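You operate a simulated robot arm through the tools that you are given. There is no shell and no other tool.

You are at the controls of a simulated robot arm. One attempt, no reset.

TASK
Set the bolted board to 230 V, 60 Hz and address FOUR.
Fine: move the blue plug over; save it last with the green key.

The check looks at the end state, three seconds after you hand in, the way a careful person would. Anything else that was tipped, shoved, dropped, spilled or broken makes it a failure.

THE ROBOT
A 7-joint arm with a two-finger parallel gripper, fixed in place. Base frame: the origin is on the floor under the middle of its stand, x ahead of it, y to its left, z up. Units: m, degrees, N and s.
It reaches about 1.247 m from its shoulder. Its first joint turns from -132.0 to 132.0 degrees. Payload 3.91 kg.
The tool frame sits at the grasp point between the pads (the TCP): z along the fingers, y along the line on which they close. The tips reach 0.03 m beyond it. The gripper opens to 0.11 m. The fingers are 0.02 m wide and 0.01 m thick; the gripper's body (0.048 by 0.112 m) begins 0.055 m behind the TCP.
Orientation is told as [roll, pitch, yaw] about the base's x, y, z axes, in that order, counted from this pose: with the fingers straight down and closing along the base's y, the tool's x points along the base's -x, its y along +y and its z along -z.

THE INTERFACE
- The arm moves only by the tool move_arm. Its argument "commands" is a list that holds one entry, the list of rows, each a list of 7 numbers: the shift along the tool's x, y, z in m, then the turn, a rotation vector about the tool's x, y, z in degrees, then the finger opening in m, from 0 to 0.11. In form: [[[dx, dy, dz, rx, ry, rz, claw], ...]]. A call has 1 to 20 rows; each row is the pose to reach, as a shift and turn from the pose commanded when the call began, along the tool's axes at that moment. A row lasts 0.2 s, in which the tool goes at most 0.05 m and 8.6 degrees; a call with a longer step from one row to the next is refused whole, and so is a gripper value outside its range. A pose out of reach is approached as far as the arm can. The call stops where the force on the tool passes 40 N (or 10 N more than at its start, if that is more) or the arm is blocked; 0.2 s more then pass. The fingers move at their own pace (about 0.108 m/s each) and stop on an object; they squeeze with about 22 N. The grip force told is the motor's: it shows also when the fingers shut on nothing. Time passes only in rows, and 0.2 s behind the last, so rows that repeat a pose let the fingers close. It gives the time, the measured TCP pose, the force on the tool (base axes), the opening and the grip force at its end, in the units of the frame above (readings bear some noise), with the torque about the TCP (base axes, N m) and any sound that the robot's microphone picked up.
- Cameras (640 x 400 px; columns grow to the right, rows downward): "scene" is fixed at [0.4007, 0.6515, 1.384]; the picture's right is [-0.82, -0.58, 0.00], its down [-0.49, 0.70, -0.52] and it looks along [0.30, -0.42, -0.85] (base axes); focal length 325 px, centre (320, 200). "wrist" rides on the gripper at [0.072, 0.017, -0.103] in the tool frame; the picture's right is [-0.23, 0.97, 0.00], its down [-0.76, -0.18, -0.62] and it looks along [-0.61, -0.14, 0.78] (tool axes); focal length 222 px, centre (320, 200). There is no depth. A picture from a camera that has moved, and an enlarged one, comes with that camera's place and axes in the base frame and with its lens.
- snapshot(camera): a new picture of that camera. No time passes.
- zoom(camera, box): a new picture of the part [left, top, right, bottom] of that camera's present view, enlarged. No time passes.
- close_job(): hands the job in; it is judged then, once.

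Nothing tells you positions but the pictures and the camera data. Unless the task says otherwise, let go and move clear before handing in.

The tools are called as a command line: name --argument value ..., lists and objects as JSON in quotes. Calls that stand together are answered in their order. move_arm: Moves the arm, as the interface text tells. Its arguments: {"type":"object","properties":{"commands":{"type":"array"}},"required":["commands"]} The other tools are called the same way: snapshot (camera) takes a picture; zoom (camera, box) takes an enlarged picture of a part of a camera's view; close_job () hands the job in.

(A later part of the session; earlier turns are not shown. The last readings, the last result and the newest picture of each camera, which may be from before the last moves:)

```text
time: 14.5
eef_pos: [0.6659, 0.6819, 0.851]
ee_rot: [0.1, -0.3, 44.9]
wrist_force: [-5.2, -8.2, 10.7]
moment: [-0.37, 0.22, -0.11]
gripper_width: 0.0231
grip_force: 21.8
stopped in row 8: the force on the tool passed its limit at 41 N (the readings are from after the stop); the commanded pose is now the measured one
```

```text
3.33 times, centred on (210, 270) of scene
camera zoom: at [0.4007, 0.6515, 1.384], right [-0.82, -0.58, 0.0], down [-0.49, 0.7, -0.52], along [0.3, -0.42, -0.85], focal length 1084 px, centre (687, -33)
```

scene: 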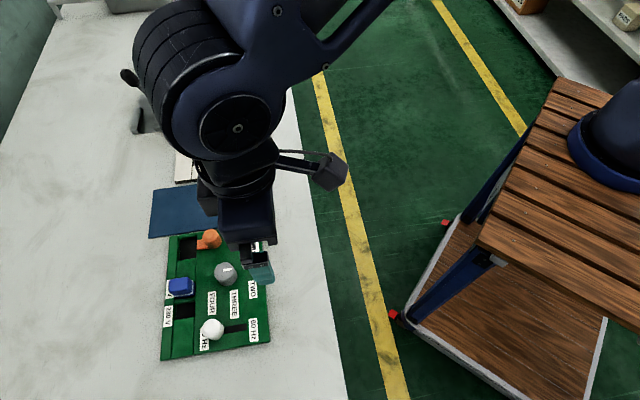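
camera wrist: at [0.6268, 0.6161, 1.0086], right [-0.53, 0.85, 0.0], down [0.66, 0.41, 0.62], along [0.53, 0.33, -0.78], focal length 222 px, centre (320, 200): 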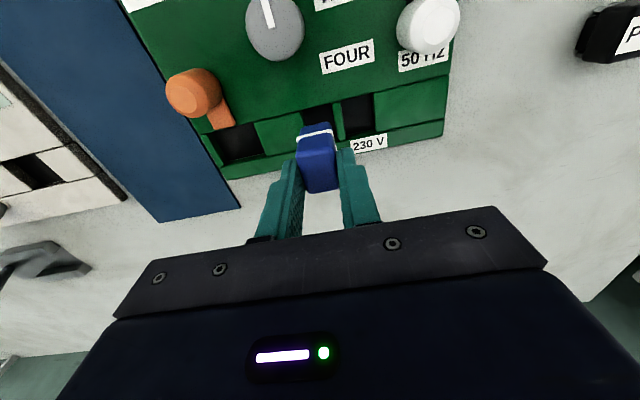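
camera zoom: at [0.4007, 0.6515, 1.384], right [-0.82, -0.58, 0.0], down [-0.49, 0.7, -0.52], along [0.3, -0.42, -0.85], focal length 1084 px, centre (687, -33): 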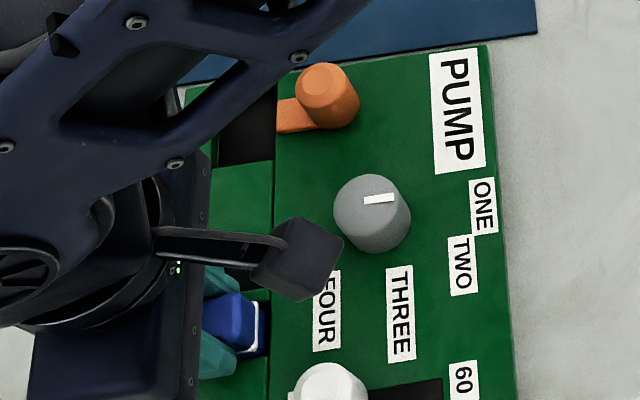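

The plug stopped at 41 N. Comparing the white band's height with the original seated view (about z 0.816 both times), it looks bottomed in the 230 V socket after slipping slightly in the grip. I'll release, rise and inspect.

move_arm --commands '[[[0, 0, 0, 0, 0, 0, 0.03], [0, 0, 0, 0, 0, 0, 0.05], [0, 0, -0.02, 0, 0, 0, 0.05], [0, 0, -0.04, 0, 0, 0, 0.05], [0, 0, -0.06, 0, 0, 0, 0.05], [0.02, 0, -0.08, 0, 0, 0, 0.06], [0.05, 0, -0.1, 0, 0, 0, 0.08]]]'

snapshot --camera "wrist"

zoom --camera "wrist" --box '[240, 70, 400, 210]'

zoom --camera "scene" --box '[140, 210, 300, 370]'

```text
time: 16.1
eef_pos: [0.6319, 0.6474, 0.9501]
ee_rot: [0.1, -0.2, 45.0]
wrist_force: [0.7, -0.9, -0.2]
moment: [-0.01, 0.01, 0.01]
gripper_width: 0.08
grip_force: 0.1
```

```text
taken
camera wrist: at [0.5678, 0.608, 1.0535], right [-0.53, 0.85, 0.0], down [0.66, 0.41, 0.63], along [0.53, 0.33, -0.78], focal length 222 px, centre (320, 200)
```

wrist: 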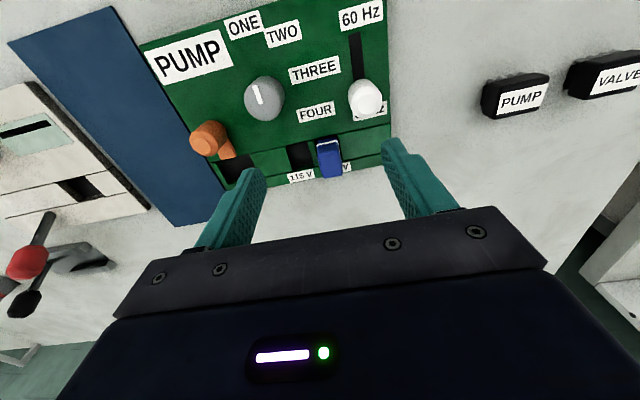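

```text
2.86 times, centred on (320, 140) of wrist
camera zoom: at [0.5678, 0.608, 1.0535], right [-0.53, 0.85, 0.0], down [0.66, 0.41, 0.63], along [0.53, 0.33, -0.78], focal length 635 px, centre (320, 371)
```

zoom: 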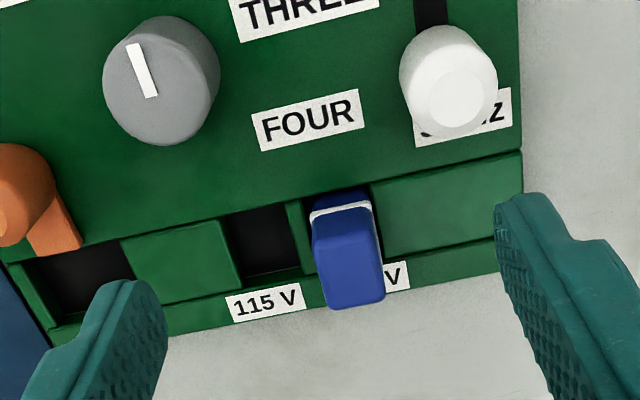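

```text
2.50 times, centred on (220, 290) of scene
camera zoom: at [0.4007, 0.6515, 1.384], right [-0.82, -0.58, 0.0], down [-0.49, 0.7, -0.52], along [0.3, -0.42, -0.85], focal length 813 px, centre (570, -25)
```

zoom: 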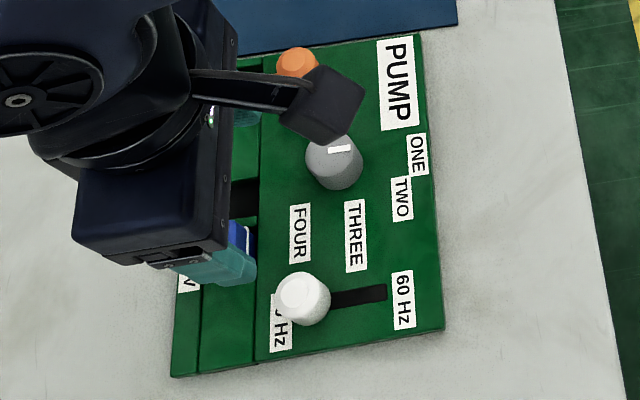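

The plug stands upright in the 230 V socket, and its top works out at the same height as in its original seated position. To be sure it is home I'll press gently on top with closed fingers.

move_arm --commands '[[[-0.02, 0, 0.0, 0, 0.1, 0, 0.04], [-0.0464, 0.0008, 0.02, 0, 0.2, 0, 0.0], [-0.0464, 0.0008, 0.05, 0, 0.2, 0, 0.0], [-0.0464, 0.0008, 0.062, 0, 0.2, 0, 0.0], [-0.0464, 0.0008, 0.062, 0, 0.2, 0, 0.0]]]'

zoom --camera "wrist" --box '[250, 80, 410, 220]'

```text
time: 17.3
eef_pos: [0.6615, 0.6805, 0.8878]
ee_rot: [0.0, -0.1, 45.0]
wrist_force: [-0.2, 0.3, -1.1]
moment: [-0.01, -0.03, 0.01]
gripper_width: 0.0
grip_force: 22.5
```

```text
2.86 times, centred on (330, 150) of wrist
camera zoom: at [0.5991, 0.642, 0.9906], right [-0.53, 0.85, 0.0], down [0.66, 0.41, 0.62], along [0.53, 0.33, -0.78], focal length 635 px, centre (291, 343)
```

zoom: 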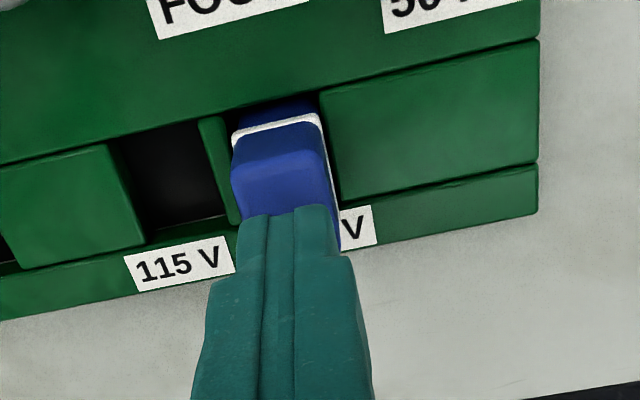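

move_arm --commands '[[[0, 0, 0.004, 0, 0, 0, 0.0], [0, 0, 0.008, 0, 0, 0, 0.0], [0, 0, 0.011, 0, 0, 0, 0.0], [0, 0, 0.013, 0, 0, 0, 0.0], [0, 0, 0.015, 0, 0, 0, 0.0], [0, 0, 0.017, 0, 0, 0, 0.0], [0, 0, 0.019, 0, 0, 0, 0.0], [0, 0, 0.021, 0, 0, 0, 0.0]]]'

zoom --camera "wrist" --box '[250, 80, 410, 220]'

```text
time: 18.8
eef_pos: [0.6625, 0.6818, 0.8761]
ee_rot: [0.1, -0.4, 45.0]
wrist_force: [-2.1, -3.9, 12.7]
moment: [-0.17, 0.06, 0.02]
gripper_width: 0.0
grip_force: 22.4
stopped in row 7: the force on the tool passed its limit at 44 N (the readings are from after the stop); the commanded pose is now the measured one
```

```text
2.86 times, centred on (330, 150) of wrist
camera zoom: at [0.5991, 0.6421, 0.9782], right [-0.53, 0.85, 0.0], down [0.66, 0.41, 0.63], along [0.53, 0.33, -0.78], focal length 635 px, centre (291, 343)
```

zoom: 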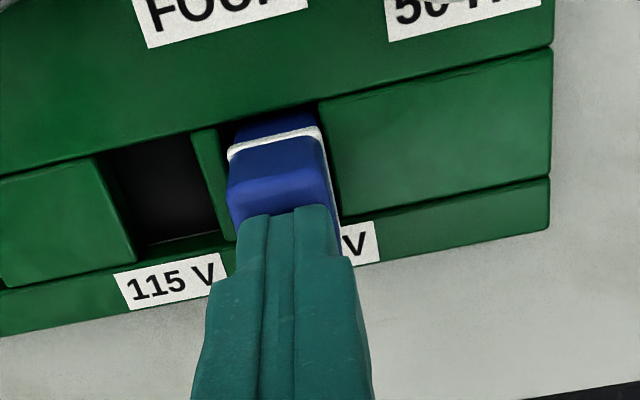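

Firm contact at 44 N with the tips at z ≈ 0.846, so the plug is seated. Next I'll lift and go over the white slider knob near (0.594, 0.675).

move_arm --commands '[[[0, 0, -0.02, 0, 0.2, 0, 0.0], [0, 0, -0.045, 0.1, 0.4, 0, 0.0], [0.018, 0.015, -0.05, 0.1, 0.4, 0, 0.03], [0.036, 0.03, -0.05, 0.1, 0.4, 0, 0.06], [0.0536, 0.044, -0.05, 0.1, 0.4, 0, 0.06], [0.0536, 0.044, -0.04, 0.1, 0.4, 0, 0.06]]]'

snapshot --camera "wrist"

zoom --camera "wrist" --box '[240, 80, 400, 220]'

zoom --camera "scene" --box '[140, 230, 300, 370]'

```text
time: 20.2
eef_pos: [0.5933, 0.6751, 0.9127]
ee_rot: [0.0, 0.2, 45.0]
wrist_force: [-0.2, -0.9, 0.2]
moment: [0.02, 0.0, 0.0]
gripper_width: 0.0599
grip_force: 0.0
```

```text
taken
camera wrist: at [0.5306, 0.636, 1.0154], right [-0.53, 0.85, 0.0], down [0.67, 0.41, 0.62], along [0.53, 0.33, -0.78], focal length 222 px, centre (320, 200)
```

wrist: 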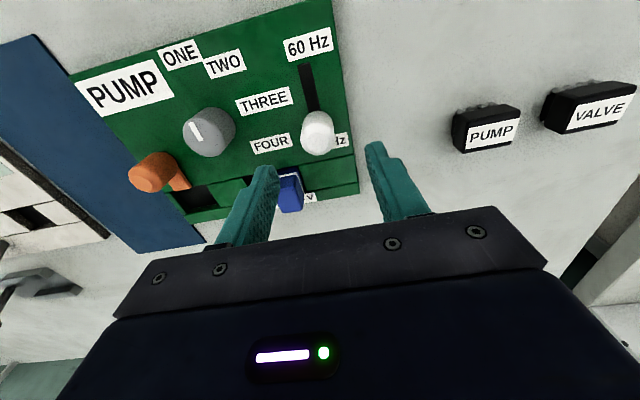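

```text
2.86 times, centred on (320, 150) of wrist
camera zoom: at [0.5306, 0.636, 1.0154], right [-0.53, 0.85, 0.0], down [0.67, 0.41, 0.62], along [0.53, 0.33, -0.78], focal length 635 px, centre (320, 343)
```

zoom: 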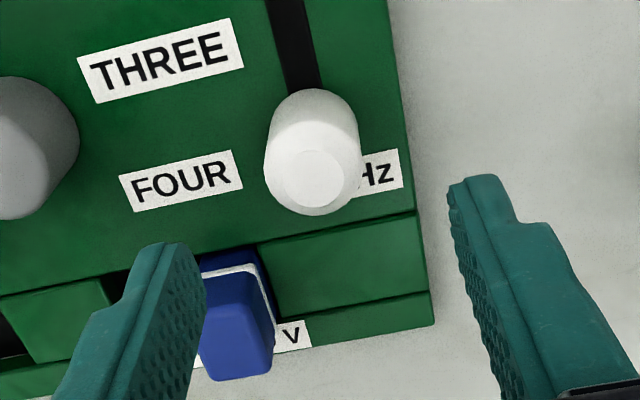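

```text
2.86 times, centred on (220, 300) of scene
camera zoom: at [0.4007, 0.6515, 1.384], right [-0.82, -0.58, 0.0], down [-0.49, 0.7, -0.52], along [0.3, -0.42, -0.85], focal length 929 px, centre (606, -86)
```

zoom: 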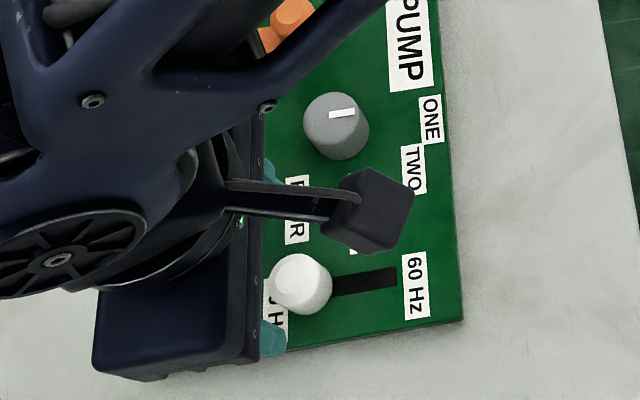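

The slider knob is centred between the fingers. I'll lower around it and close.

move_arm --commands '[[[0, 0, 0.025, 0, -0.2, 0, 0.06], [0, 0, 0.05, 0, -0.2, 0, 0.06], [0, 0, 0.07, 0, -0.2, 0, 0.06], [0, 0, 0.07, 0, -0.2, 0, 0.035], [0, 0, 0.07, 0, -0.2, 0, 0.02], [0, 0, 0.07, 0, -0.2, 0, 0.0]]]'

zoom --camera "wrist" --box '[240, 80, 400, 220]'

zoom --camera "scene" --box '[140, 230, 300, 370]'

```text
time: 21.6
eef_pos: [0.5951, 0.6721, 0.8427]
ee_rot: [0.0, -0.1, 45.0]
wrist_force: [4.8, -7.5, 1.0]
moment: [0.51, 0.48, 0.01]
gripper_width: 0.0267
grip_force: 45.2
```

```text
2.86 times, centred on (320, 150) of wrist
camera zoom: at [0.5312, 0.6346, 0.9464], right [-0.53, 0.85, 0.0], down [0.66, 0.41, 0.62], along [0.53, 0.33, -0.78], focal length 635 px, centre (320, 343)
```

zoom: 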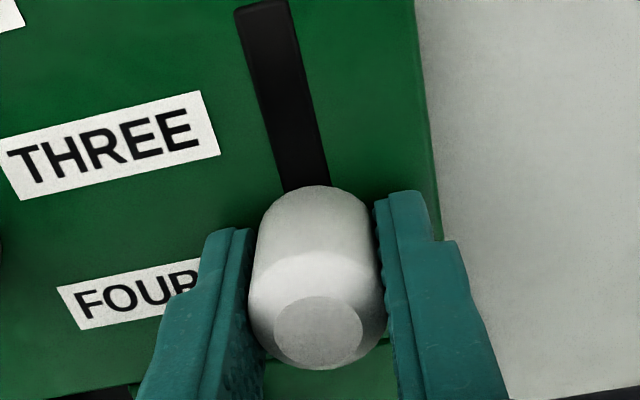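

```text
2.86 times, centred on (220, 300) of scene
camera zoom: at [0.4007, 0.6515, 1.384], right [-0.82, -0.58, 0.0], down [-0.49, 0.7, -0.52], along [0.3, -0.42, -0.85], focal length 929 px, centre (606, -86)
```

zoom: 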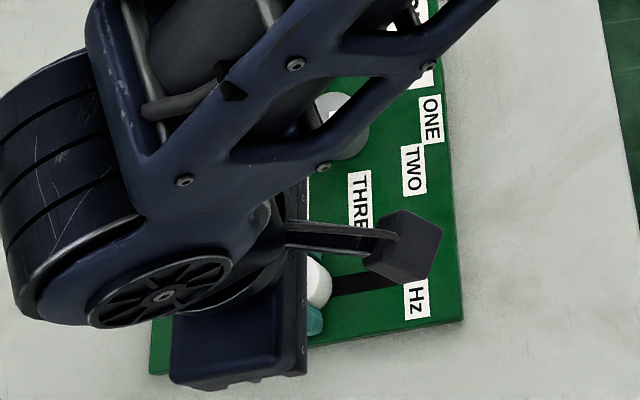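

I have the knob (27 mm). Now I'll slide it toward the 60 Hz end, along the tool's +x, until it meets the stop.

move_arm --commands '[[[0.004, -0.002, 0, 0, 0, 0, 0.0], [0.008, -0.002, 0, 0, 0, 0, 0.0], [0.012, -0.002, 0, 0, 0, 0, 0.0], [0.016, -0.002, 0, 0, 0, 0, 0.0], [0.02, -0.002, 0, 0, 0, 0, 0.0], [0.024, -0.002, 0, 0, 0, 0, 0.0], [0.028, -0.002, 0, 0, 0, 0, 0.0], [0.032, -0.002, 0, 0, 0, 0, 0.0], [0.036, -0.002, 0, 0, 0, 0, 0.0], [0.038, -0.002, 0, 0, 0, 0, 0.0], [0.04, -0.002, 0, 0, 0, 0, 0.0]]]'

snapshot --camera "wrist"

zoom --camera "wrist" --box '[240, 80, 400, 220]'

zoom --camera "scene" --box '[140, 230, 300, 370]'

```text
time: 24.0
eef_pos: [0.5649, 0.6447, 0.8446]
ee_rot: [0.0, -0.2, 45.1]
wrist_force: [-2.2, 11.7, -10.0]
moment: [-0.91, -0.11, -0.1]
gripper_width: 0.027
grip_force: 45.2
```

```text
taken
camera wrist: at [0.5027, 0.6058, 0.9465], right [-0.53, 0.85, 0.0], down [0.66, 0.41, 0.62], along [0.53, 0.33, -0.78], focal length 222 px, centre (320, 200)
```

wrist: 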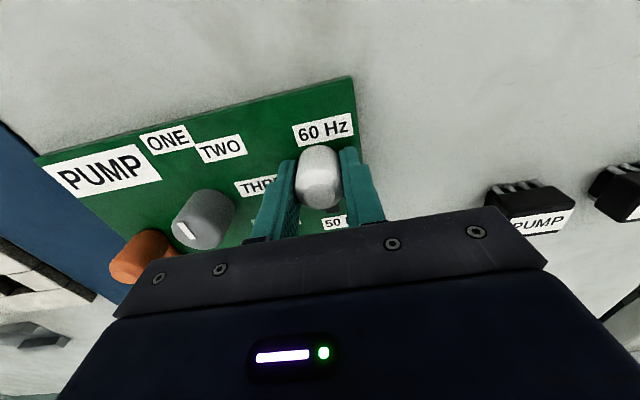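

```text
2.86 times, centred on (320, 150) of wrist
camera zoom: at [0.5027, 0.6058, 0.9465], right [-0.53, 0.85, 0.0], down [0.66, 0.41, 0.62], along [0.53, 0.33, -0.78], focal length 635 px, centre (320, 343)
```

zoom: 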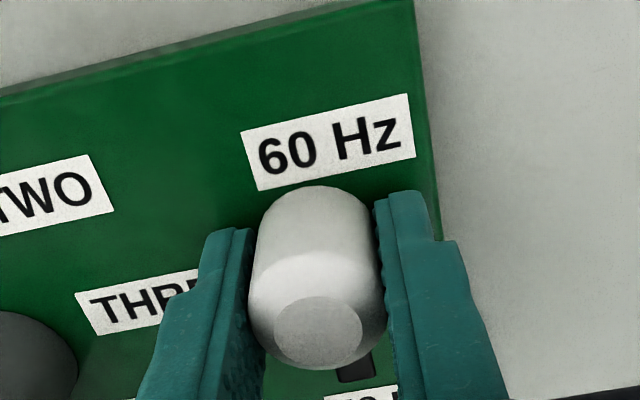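

```text
2.86 times, centred on (220, 300) of scene
camera zoom: at [0.4007, 0.6515, 1.384], right [-0.82, -0.58, 0.0], down [-0.49, 0.7, -0.52], along [0.3, -0.42, -0.85], focal length 929 px, centre (606, -86)
```

zoom: 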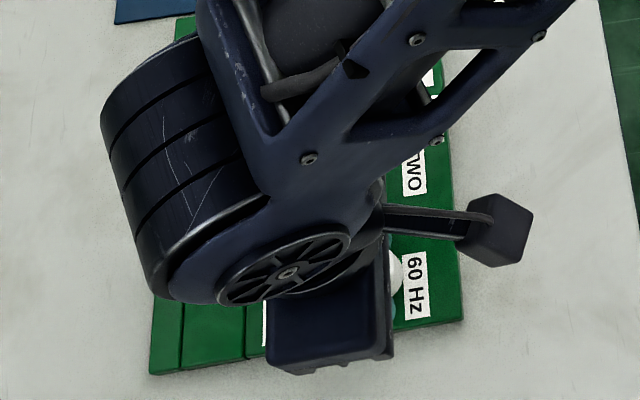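

The knob is now beside the 60 Hz label. I'll nudge a little further to make sure it's against its end stop.

move_arm --commands '[[[0.002, 0.001, 0, 0, 0, 0, 0.0], [0.004, 0.001, 0, 0, 0, 0, 0.0], [0.006, 0.001, 0, 0, 0, 0, 0.0], [0.008, 0.001, 0, 0, 0, 0, 0.0]]]'

zoom --camera "wrist" --box '[240, 80, 400, 220]'

```text
time: 25.0
eef_pos: [0.5609, 0.6411, 0.8444]
ee_rot: [0.0, -0.2, 45.0]
wrist_force: [19.5, 29.5, 0.6]
moment: [-0.27, -0.71, -0.02]
gripper_width: 0.0269
grip_force: 44.4
```

```text
2.86 times, centred on (320, 150) of wrist
camera zoom: at [0.498, 0.6014, 0.9473], right [-0.53, 0.85, 0.0], down [0.66, 0.41, 0.63], along [0.53, 0.33, -0.78], focal length 635 px, centre (320, 343)
```

zoom: 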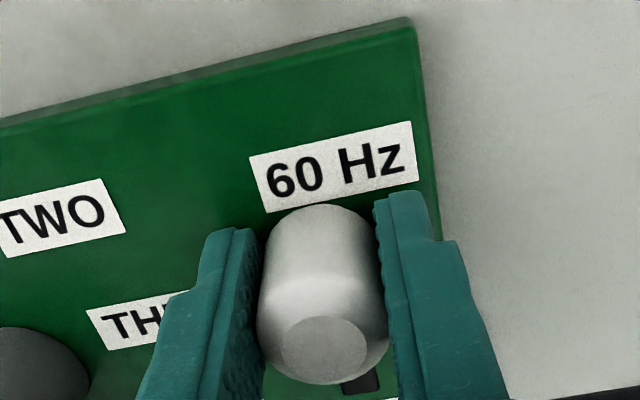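

35 N along the slide direction: the slider is on its 60 Hz stop. I'll open and lift straight up to look.

move_arm --commands '[[[0, 0, 0, 0, 0, 0, 0.04], [0, 0, 0, 0, 0, 0, 0.055], [0, 0, -0.03, 0, 0, 0, 0.055], [0, 0, -0.06, 0, 0, 0, 0.055], [0, 0, -0.09, 0, 0, 0, 0.055], [0, 0, -0.11, 0, 0, 0, 0.055]]]'

snapshot --camera "wrist"

zoom --camera "wrist" --box '[160, 60, 400, 230]'

zoom --camera "scene" --box '[140, 210, 300, 370]'

```text
time: 26.4
eef_pos: [0.5607, 0.6393, 0.9521]
ee_rot: [0.0, 0.0, 45.0]
wrist_force: [0.4, 0.2, -0.2]
moment: [0.01, 0.02, 0.02]
gripper_width: 0.0551
grip_force: 0.0
```

```text
taken
camera wrist: at [0.4972, 0.6002, 1.0555], right [-0.53, 0.85, 0.0], down [0.66, 0.41, 0.62], along [0.53, 0.33, -0.78], focal length 222 px, centre (320, 200)
```

wrist: 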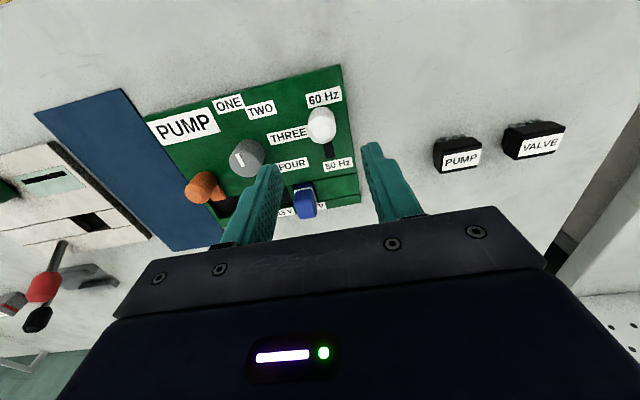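

```text
2.35 times, centred on (280, 145) of wrist
camera zoom: at [0.4972, 0.6002, 1.0555], right [-0.53, 0.85, 0.0], down [0.66, 0.41, 0.62], along [0.53, 0.33, -0.78], focal length 523 px, centre (414, 329)
```

zoom: 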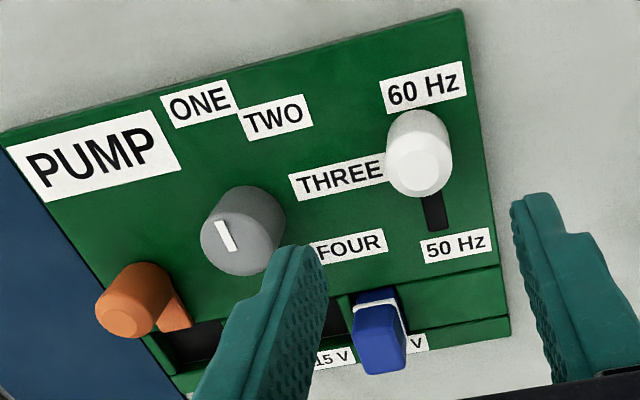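

```text
2.50 times, centred on (220, 290) of scene
camera zoom: at [0.4007, 0.6515, 1.384], right [-0.82, -0.58, 0.0], down [-0.49, 0.7, -0.52], along [0.3, -0.42, -0.85], focal length 813 px, centre (570, -25)
```

zoom: 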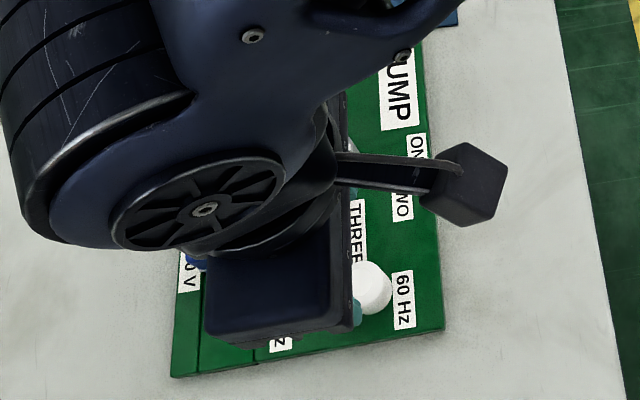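

The slider now sits at 60 Hz with 50 Hz uncovered. Next is the dial, centred near (0.645, 0.593), pointing at ONE; FOUR is about 120° clockwise from above. I'll go over it and pre-turn the wrist 60° the other way so the turn fits in one motion.

move_arm --commands '[[[-0.0033, -0.0115, 0, 0, 0, -7.5, 0.06], [-0.0066, -0.023, 0, 0, 0, -15, 0.06], [-0.0099, -0.0346, 0, 0, 0, -22.5, 0.06], [-0.0132, -0.0461, 0, 0, 0, -30, 0.06], [-0.0165, -0.0577, 0, 0, 0, -37.5, 0.06], [-0.0198, -0.0692, 0, 0, 0, -45, 0.06], [-0.0231, -0.0808, 0, 0, 0, -52.5, 0.06], [-0.0264, -0.0923, 0, 0, 0, -60, 0.06], [-0.0264, -0.0923, 0.02, 0, 0, -60, 0.06]]]'

snapshot --camera "wrist"

zoom --camera "wrist" --box '[240, 80, 400, 220]'

snapshot --camera "scene"

```text
time: 28.4
eef_pos: [0.6429, 0.5924, 0.9342]
ee_rot: [-0.1, -0.1, 105.1]
wrist_force: [0.2, -0.5, 0.3]
moment: [-0.03, -0.01, -0.01]
gripper_width: 0.0601
grip_force: 0.1
```

```text
taken
camera wrist: at [0.6457, 0.5187, 1.0365], right [-1.0, -0.03, 0.0], down [-0.03, 0.78, 0.62], along [-0.02, 0.62, -0.78], focal length 222 px, centre (320, 200)
```

wrist: 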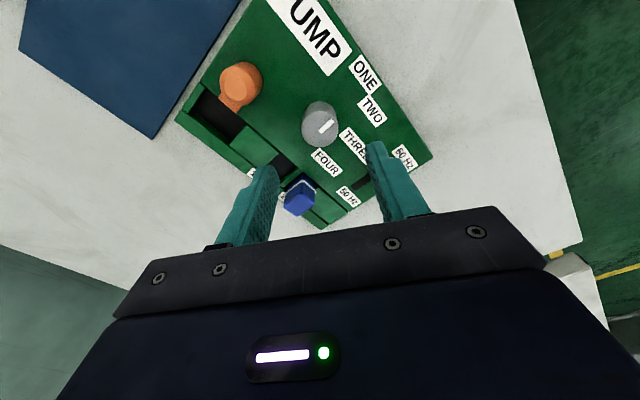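

```text
2.86 times, centred on (320, 150) of wrist
camera zoom: at [0.6457, 0.5187, 1.0365], right [-1.0, -0.03, 0.0], down [-0.03, 0.78, 0.62], along [-0.02, 0.62, -0.78], focal length 635 px, centre (320, 343)
```

zoom: 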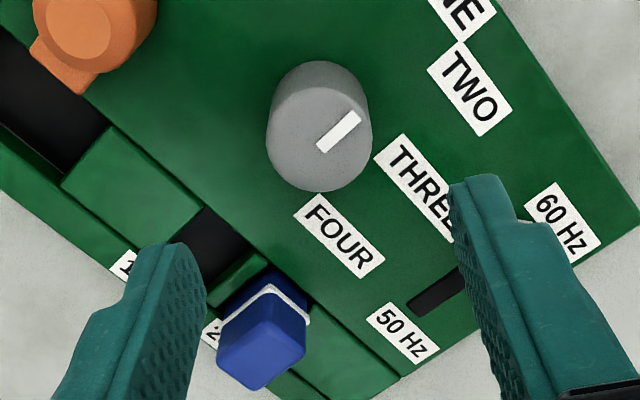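

```text
taken
```

scene: 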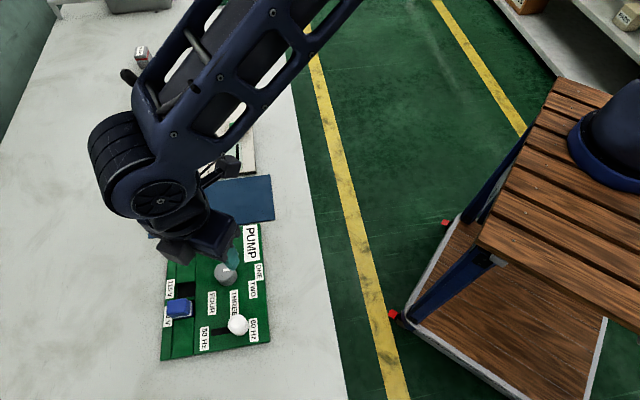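

The dial is centred under the gripper and yaw 105° is reachable. I'll lower around it and grip.

move_arm --commands '[[[0, 0, 0.03, 0, 0, 0, 0.06], [0, 0, 0.06, 0, 0, 0, 0.06], [0, 0, 0.085, 0, 0, 0, 0.06], [0, 0, 0.095, 0, 0, 0, 0.06], [0, 0, 0.095, 0, 0, 0, 0.04], [0, 0, 0.095, 0, 0, 0, 0.02], [0, 0, 0.095, 0, 0, 0, 0.0]]]'

zoom --camera "wrist" --box '[240, 80, 400, 220]'

snapshot --camera "scene"

```text
time: 29.5
eef_pos: [0.6429, 0.5955, 0.8425]
ee_rot: [-0.1, -0.1, 105.2]
wrist_force: [-0.7, 3.6, 11.0]
moment: [-0.1, 0.26, -0.09]
gripper_width: 0.0402
grip_force: 0.5
stopped in row 5: the force on the tool passed its limit at 52 N (the readings are from after the stop); the commanded pose is now the measured one
```

```text
2.86 times, centred on (320, 150) of wrist
camera zoom: at [0.6462, 0.5209, 0.9448], right [-1.0, -0.03, 0.0], down [-0.03, 0.78, 0.63], along [-0.02, 0.62, -0.78], focal length 635 px, centre (320, 343)
```

zoom: 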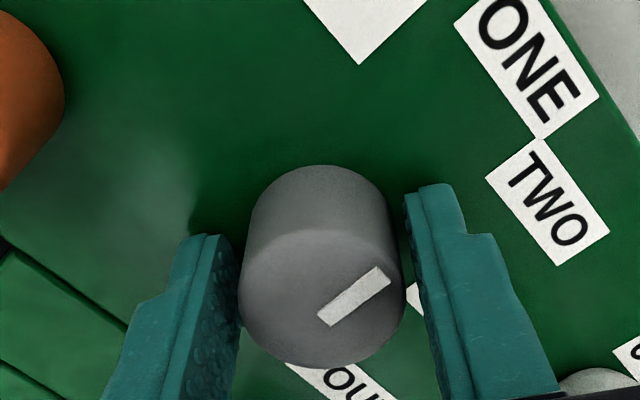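

```text
taken
```

scene: 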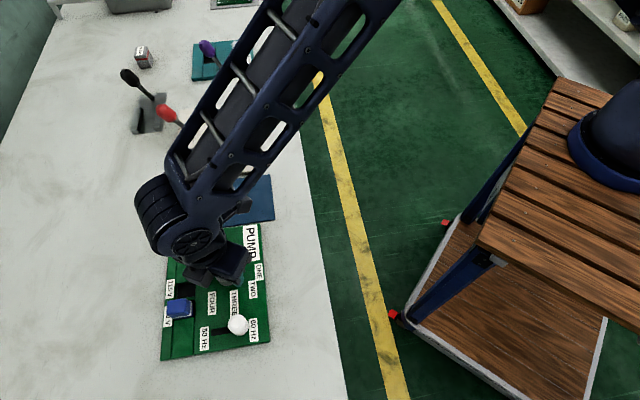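

The tips touched the board surface slightly (so the board top is a bit higher than I took it). I'll raise 4 mm and then close on the dial.

move_arm --commands '[[[0, 0, -0.004, 0, 0, 0, 0.045], [0, 0, -0.004, 0, 0, 0, 0.03], [0, 0, -0.004, 0, 0, 0, 0.01], [0, 0, -0.004, 0, 0, 0, 0.0]]]'

zoom --camera "wrist" --box '[240, 80, 400, 220]'

```text
time: 30.5
eef_pos: [0.6429, 0.5934, 0.844]
ee_rot: [-0.1, 0.0, 105.0]
wrist_force: [-10.5, -9.7, -8.6]
moment: [-0.14, -0.75, -0.02]
gripper_width: 0.0339
grip_force: 45.2
```

```text
2.86 times, centred on (320, 150) of wrist
camera zoom: at [0.6462, 0.5197, 0.947], right [-1.0, -0.03, 0.0], down [-0.03, 0.78, 0.62], along [-0.02, 0.62, -0.78], focal length 635 px, centre (320, 343)
```

zoom: 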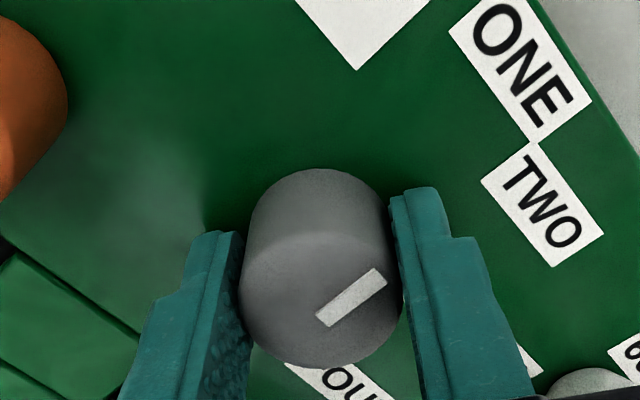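

Dial gripped (34 mm). Now I'll turn the tool 120° clockwise (seen from above), from ONE toward FOUR, staying centred on the dial.

move_arm --commands '[[[0, 0.0015, 0, 0, 0, 8, 0.0], [0, 0.0015, 0, 0, 0, 16, 0.0], [0, 0.0015, 0, 0, 0, 24, 0.0], [0, 0.0015, 0, 0, 0, 32, 0.0], [0, 0.0015, 0, 0, 0, 40, 0.0], [0, 0.0015, 0, 0, 0, 48, 0.0], [0, 0.0015, 0, 0, 0, 56, 0.0], [0, 0.0015, 0, 0, 0, 64, 0.0], [0, 0.0015, 0, 0, 0, 72, 0.0], [0, 0.0015, 0, 0, 0, 80, 0.0], [0, 0.0015, 0, 0, 0, 88, 0.0], [0, 0.0015, 0, 0, 0, 96, 0.0], [0, 0.0015, 0, 0, 0, 104, 0.0], [0, 0.0015, 0, 0, 0, 112, 0.0], [0, 0.0015, 0, 0, 0, 120, 0.0], [0, 0.0015, 0, 0, 0, 120, 0.0]]]'

snapshot --camera "wrist"

zoom --camera "wrist" --box '[240, 80, 400, 220]'

snapshot --camera "scene"

```text
time: 33.9
eef_pos: [0.6431, 0.5948, 0.8445]
ee_rot: [0.0, 0.0, -15.2]
wrist_force: [7.1, 1.7, -10.2]
moment: [-0.91, 0.37, -0.01]
gripper_width: 0.0339
grip_force: 44.6
```

```text
taken
camera wrist: at [0.5777, 0.6295, 0.9473], right [0.47, 0.88, 0.0], down [0.69, -0.37, 0.62], along [0.55, -0.29, -0.78], focal length 222 px, centre (320, 200)
```

wrist: 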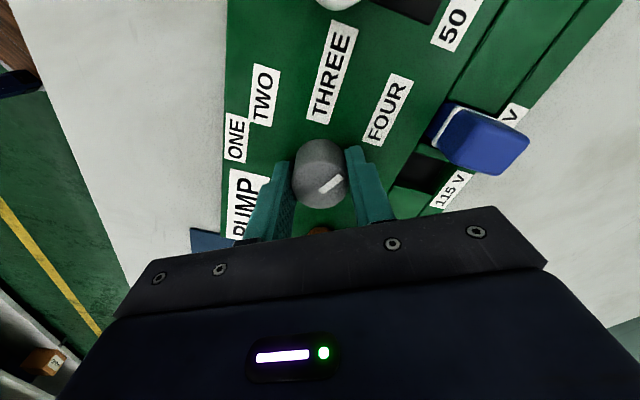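

```text
2.86 times, centred on (320, 150) of wrist
camera zoom: at [0.5777, 0.6295, 0.9473], right [0.47, 0.88, 0.0], down [0.69, -0.37, 0.62], along [0.55, -0.29, -0.78], focal length 635 px, centre (320, 343)
```

zoom: 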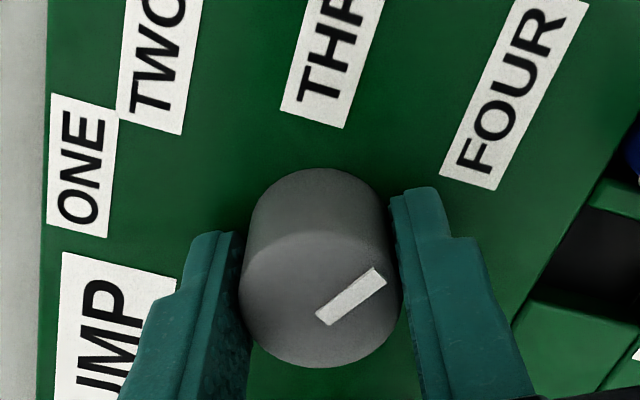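

```text
taken
```

scene: 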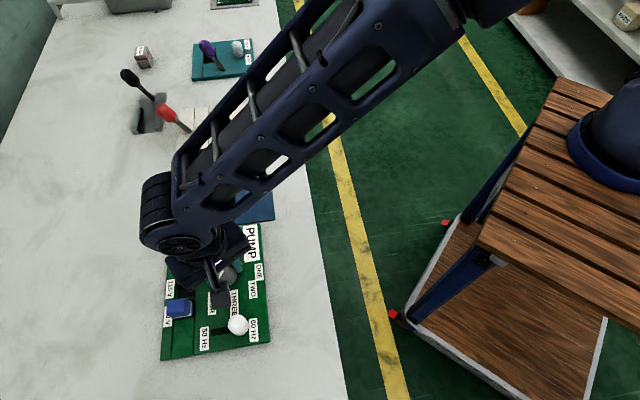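

The dial turned with the gripper by the full 120°; its pointer now measures about 105° in the base frame, toward FOUR (label at about 100–105°). I'll release, lift and check how it settles.

move_arm --commands '[[[0, 0, 0, 0, 0, 0, 0.03], [0, 0, 0, 0, 0, 0, 0.06], [0, 0, -0.02, 0, 0, 0, 0.06], [0, 0, -0.05, 0, 0, 0, 0.06], [0, 0, -0.08, 0, 0, 0, 0.06], [0.02, 0, -0.12, 0, 0, 0, 0.06], [0.05, 0, -0.15, 0, 0, 0, 0.06]]]'

snapshot --camera "wrist"

zoom --camera "wrist" --box '[220, 40, 420, 190]'

zoom --camera "scene" --box '[140, 210, 300, 370]'

```text
time: 35.5
eef_pos: [0.5936, 0.6076, 0.9939]
ee_rot: [0.0, 0.0, -15.0]
wrist_force: [0.2, -0.3, -0.1]
moment: [-0.04, 0.0, 0.01]
gripper_width: 0.06
grip_force: 0.0
```

```text
taken
camera wrist: at [0.5276, 0.6424, 1.0965], right [0.47, 0.88, 0.0], down [0.69, -0.37, 0.62], along [0.55, -0.29, -0.78], focal length 222 px, centre (320, 200)
```

wrist: 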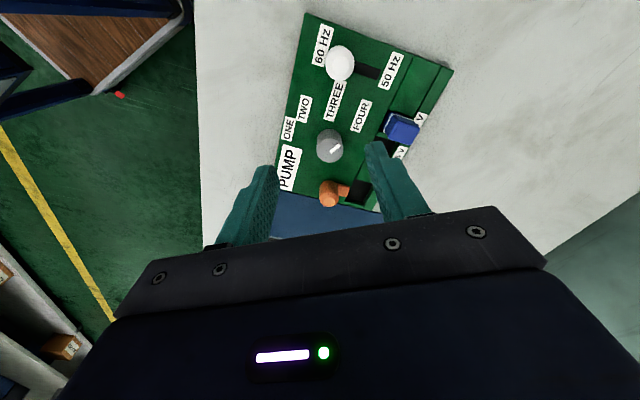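

```text
2.67 times, centred on (320, 115) of wrist
camera zoom: at [0.5276, 0.6424, 1.0965], right [0.47, 0.88, 0.0], down [0.69, -0.37, 0.62], along [0.55, -0.29, -0.78], focal length 592 px, centre (320, 427)
```

zoom: 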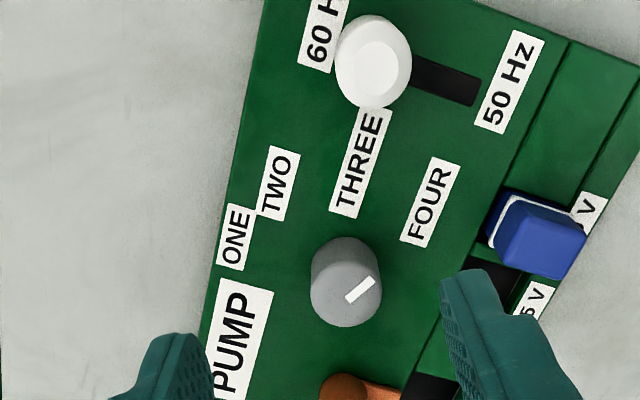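

```text
2.50 times, centred on (220, 290) of scene
camera zoom: at [0.4007, 0.6515, 1.384], right [-0.82, -0.58, 0.0], down [-0.49, 0.7, -0.52], along [0.3, -0.42, -0.85], focal length 813 px, centre (570, -25)
```

zoom: 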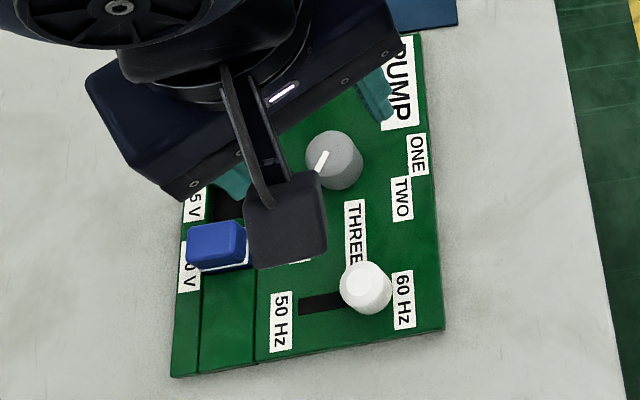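

The dial's mark now lines up with FOUR, the slider is at 60 Hz and the plug is in 230 V. I'll move along the bench at a safe height, clear of the levers, to a vantage near the green key, which I put at about (0.87, 0.33, 0.82).

move_arm --commands '[[[-0.0316, -0.0292, -0.01, 0, 0, -6.67, 0.06], [-0.0632, -0.0584, -0.01, 0, 0, -13.33, 0.06], [-0.0947, -0.0877, -0.01, 0, 0, -20, 0.06], [-0.1263, -0.1169, -0.01, 0, 0, -26.67, 0.06], [-0.1579, -0.1461, -0.01, 0, 0, -33.33, 0.06], [-0.1895, -0.1753, -0.01, 0, 0, -40, 0.06], [-0.221, -0.2046, -0.01, 0, 0, -46.67, 0.06], [-0.2526, -0.2338, 0.0, 0, 0, -53.33, 0.06], [-0.2842, -0.263, 0.01, 0, 0, -60, 0.06]]]'

snapshot --camera "wrist"

zoom --camera "scene" --box '[140, 210, 300, 370]'

snapshot --camera "scene"

```text
time: 37.5
eef_pos: [0.8011, 0.2809, 0.9831]
ee_rot: [-0.1, -0.1, 45.1]
wrist_force: [-0.6, 0.9, 0.5]
moment: [-0.05, -0.03, 0.01]
gripper_width: 0.06
grip_force: 0.1
```

```text
taken
camera wrist: at [0.7377, 0.2428, 1.0862], right [-0.53, 0.85, 0.0], down [0.66, 0.41, 0.62], along [0.53, 0.33, -0.78], focal length 222 px, centre (320, 200)
```

wrist: 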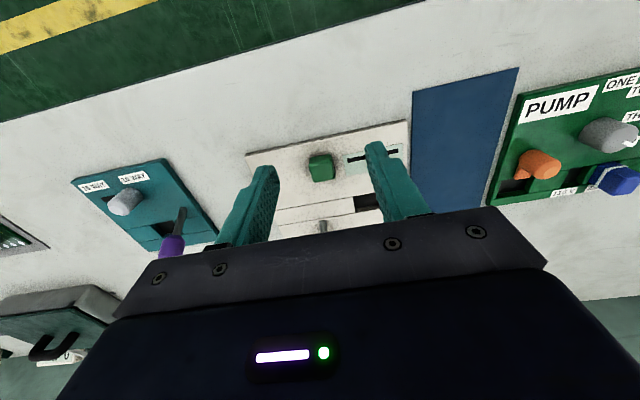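

```text
2.50 times, centred on (220, 290) of scene
camera zoom: at [0.4007, 0.6515, 1.384], right [-0.82, -0.58, 0.0], down [-0.49, 0.7, -0.52], along [0.3, -0.42, -0.85], focal length 813 px, centre (570, -25)
```

zoom: 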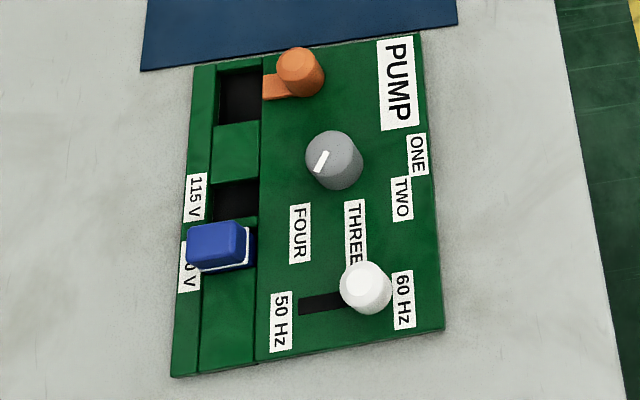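

```text
taken
```

scene: 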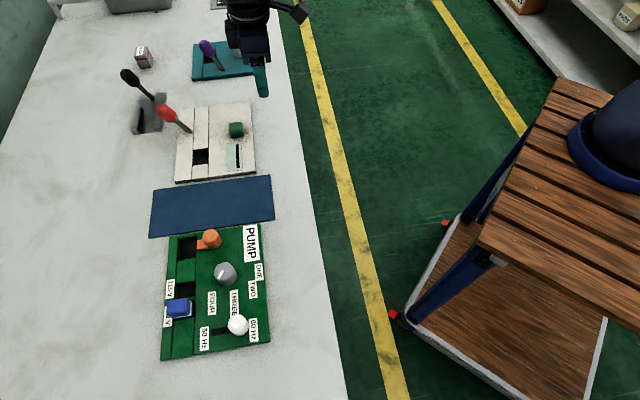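

All three settings look right from the fixed camera: plug at 230 V, slider at 60 Hz, dial at FOUR. Now I'll measure the green key closely.

zoom --camera "wrist" --box '[240, 110, 420, 240]'

zoom --camera "scene" --box '[160, 90, 270, 190]'

zoom --camera "scene" --box '[165, 235, 260, 345]'

```text
3.08 times, centred on (330, 175) of wrist
camera zoom: at [0.7377, 0.2428, 1.0862], right [-0.53, 0.85, 0.0], down [0.66, 0.41, 0.62], along [0.53, 0.33, -0.78], focal length 684 px, centre (289, 277)
```

zoom: 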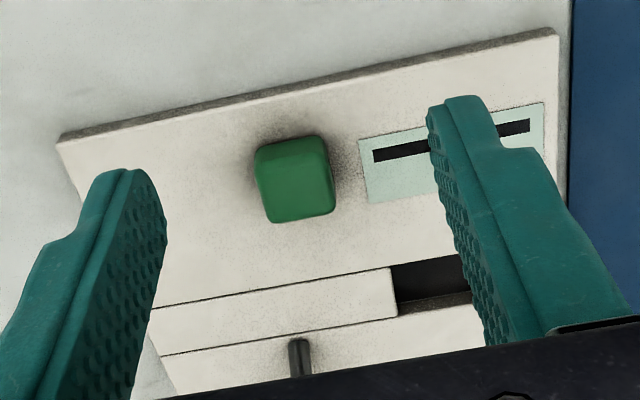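

```text
4.00 times, centred on (215, 140) of scene
camera zoom: at [0.4007, 0.6515, 1.384], right [-0.82, -0.58, 0.0], down [-0.49, 0.7, -0.52], along [0.3, -0.42, -0.85], focal length 1301 px, centre (740, 440)
```

zoom: 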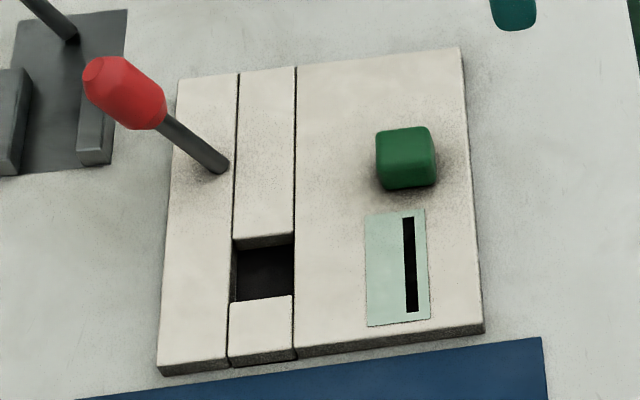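

```text
3.64 times, centred on (212, 290) of scene
camera zoom: at [0.4007, 0.6515, 1.384], right [-0.82, -0.58, 0.0], down [-0.49, 0.7, -0.52], along [0.3, -0.42, -0.85], focal length 1183 px, centre (711, -127)
```

zoom: 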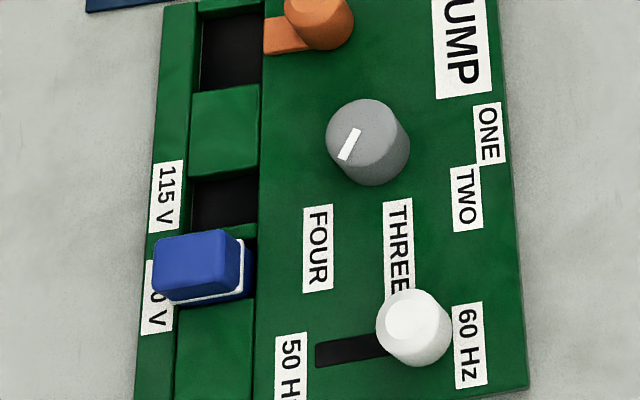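

The key's top is about 30 mm square, centred near (0.867, 0.328) at z ≈ 0.83. I'll close the fingers and hover about 25 mm above it.

move_arm --commands '[[[-0.026, -0.0044, 0.01, 0, 0, 0, 0.03], [-0.053, -0.0088, 0.03, 0, 0, 0, 0.0], [-0.0793, -0.0132, 0.06, 0, 0, 0, 0.0], [-0.0793, -0.0132, 0.09, 0, 0, 0, 0.0], [-0.0793, -0.0132, 0.098, 0, 0, 0, 0.0], [-0.0793, -0.0132, 0.098, 0, 0, 0, 0.0]]]'

snapshot --camera "wrist"

zoom --camera "wrist" --box '[240, 90, 420, 220]'

snapshot --camera "scene"

```text
time: 38.9
eef_pos: [0.8661, 0.327, 0.887]
ee_rot: [0.1, -0.1, 45.0]
wrist_force: [0.4, 0.3, 1.0]
moment: [0.01, 0.0, 0.01]
gripper_width: 0.0
grip_force: 21.7
```

```text
taken
camera wrist: at [0.8031, 0.287, 0.9896], right [-0.53, 0.85, 0.0], down [0.66, 0.41, 0.62], along [0.53, 0.33, -0.78], focal length 222 px, centre (320, 200)
```

wrist: 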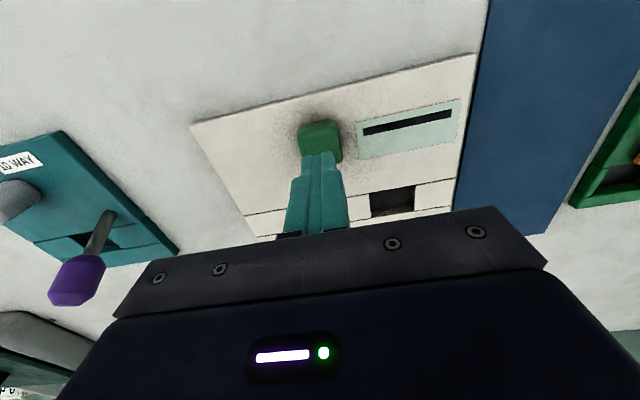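

```text
3.08 times, centred on (330, 155) of wrist
camera zoom: at [0.8031, 0.287, 0.9896], right [-0.53, 0.85, 0.0], down [0.66, 0.41, 0.62], along [0.53, 0.33, -0.78], focal length 684 px, centre (289, 338)
```

zoom: 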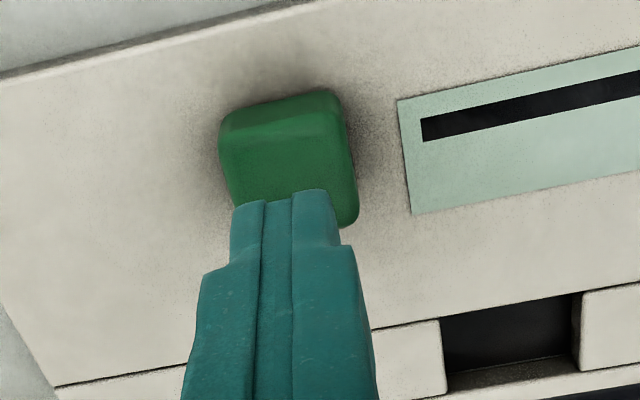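

```text
taken
```

scene: 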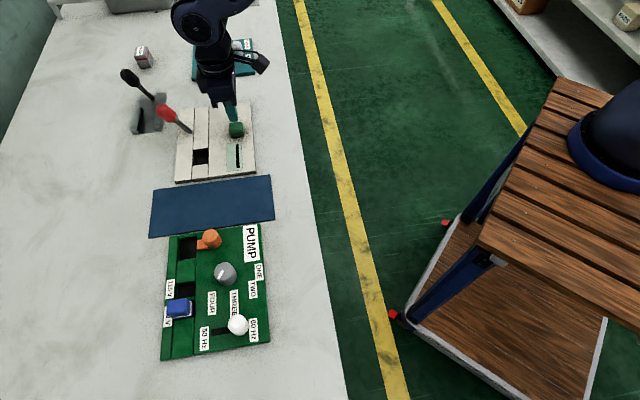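

The closed fingertips are lined up above the key. Pressing down in small steps while watching force, sound and the display.

move_arm --commands '[[[0, 0, 0.008, 0, 0, 0, 0.0], [0, 0, 0.016, 0, 0, 0, 0.0], [0, 0, 0.021, 0, 0, 0, 0.0], [0, 0, 0.024, 0, 0, 0, 0.0], [0, 0, 0.027, 0, 0, 0, 0.0], [0, 0, 0.029, 0, 0, 0, 0.0], [0, 0, 0.031, 0, 0, 0, 0.0]]]'

zoom --camera "wrist" --box '[240, 90, 420, 220]'

```text
time: 40.5
eef_pos: [0.8667, 0.3257, 0.8556]
ee_rot: [0.0, -0.1, 44.9]
wrist_force: [-2.8, -6.4, 12.9]
moment: [-0.19, 0.11, -0.01]
gripper_width: 0.0
grip_force: 21.7
heard: click
```

```text
3.08 times, centred on (330, 155) of wrist
camera zoom: at [0.8036, 0.2871, 0.9598], right [-0.53, 0.85, 0.0], down [0.66, 0.41, 0.62], along [0.53, 0.33, -0.78], focal length 684 px, centre (289, 338)
```

zoom: 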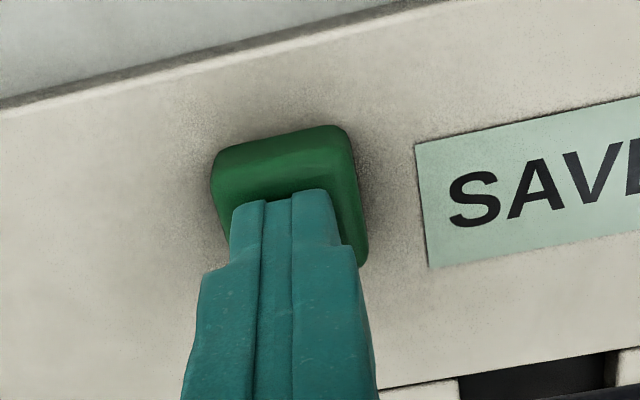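

A click was heard and the display now reads "SAVE…". I'll lift straight off the key and check the display and the whole bench.

move_arm --commands '[[[0, 0, -0.02, 0, 0, 0, 0.0], [0, 0, -0.05, 0, 0, 0, 0.0], [0, 0, -0.08, 0, 0, 0, 0.0], [0.02, 0, -0.12, 0, 0, 0, 0.0], [0.06, 0, -0.15, 0, 0, 0, 0.0], [0.1, 0, -0.17, 0, 0, 0, 0.0], [0.14, 0, -0.18, 0, 0, 0, 0.0]]]'

snapshot --camera "wrist"

snapshot --camera "scene"

zoom --camera "scene" --box '[160, 90, 270, 190]'

zoom --camera "scene" --box '[150, 220, 290, 370]'

```text
time: 42.1
eef_pos: [0.7648, 0.2277, 1.0369]
ee_rot: [0.0, 0.0, 45.1]
wrist_force: [0.0, -0.3, -0.6]
moment: [0.0, -0.02, 0.0]
gripper_width: 0.0
grip_force: 21.9
```

```text
taken
camera wrist: at [0.7018, 0.1883, 1.1393], right [-0.53, 0.85, 0.0], down [0.66, 0.41, 0.62], along [0.53, 0.33, -0.78], focal length 222 px, centre (320, 200)
```

wrist: 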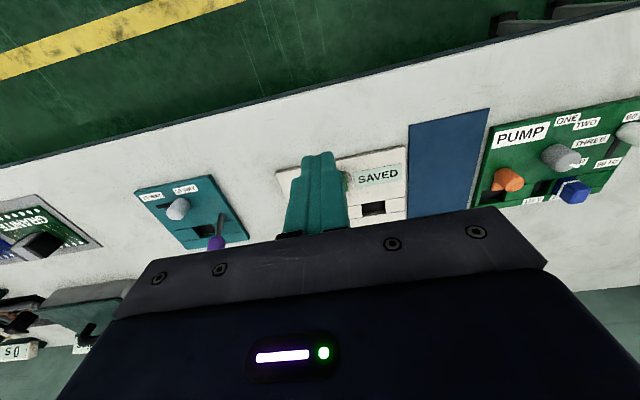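

```text
taken
```

scene: 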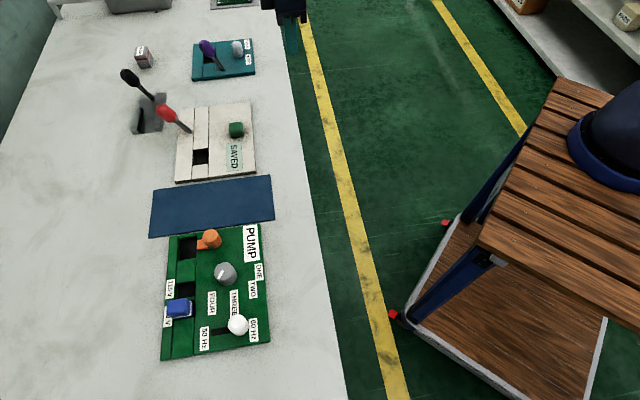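

```text
4.00 times, centred on (215, 140) of scene
camera zoom: at [0.4007, 0.6515, 1.384], right [-0.82, -0.58, 0.0], down [-0.49, 0.7, -0.52], along [0.3, -0.42, -0.85], focal length 1301 px, centre (740, 440)
```

zoom: 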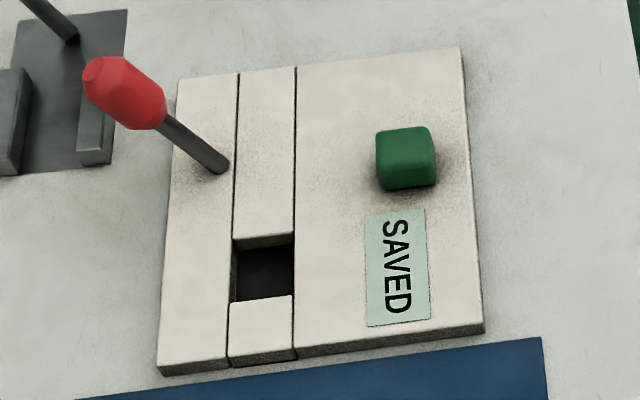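

```text
2.67 times, centred on (220, 295) of scene
camera zoom: at [0.4007, 0.6515, 1.384], right [-0.82, -0.58, 0.0], down [-0.49, 0.7, -0.52], along [0.3, -0.42, -0.85], focal length 868 px, centre (587, -53)
```

zoom: 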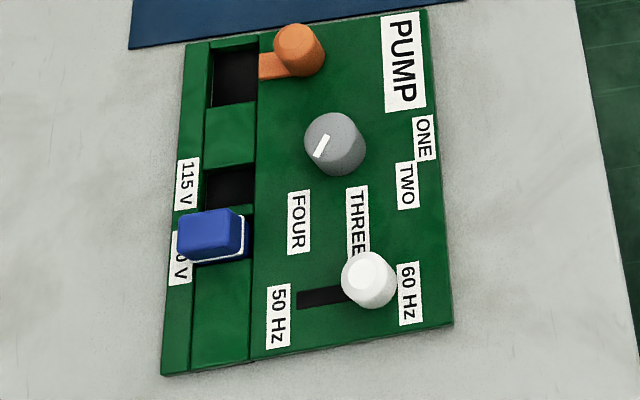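

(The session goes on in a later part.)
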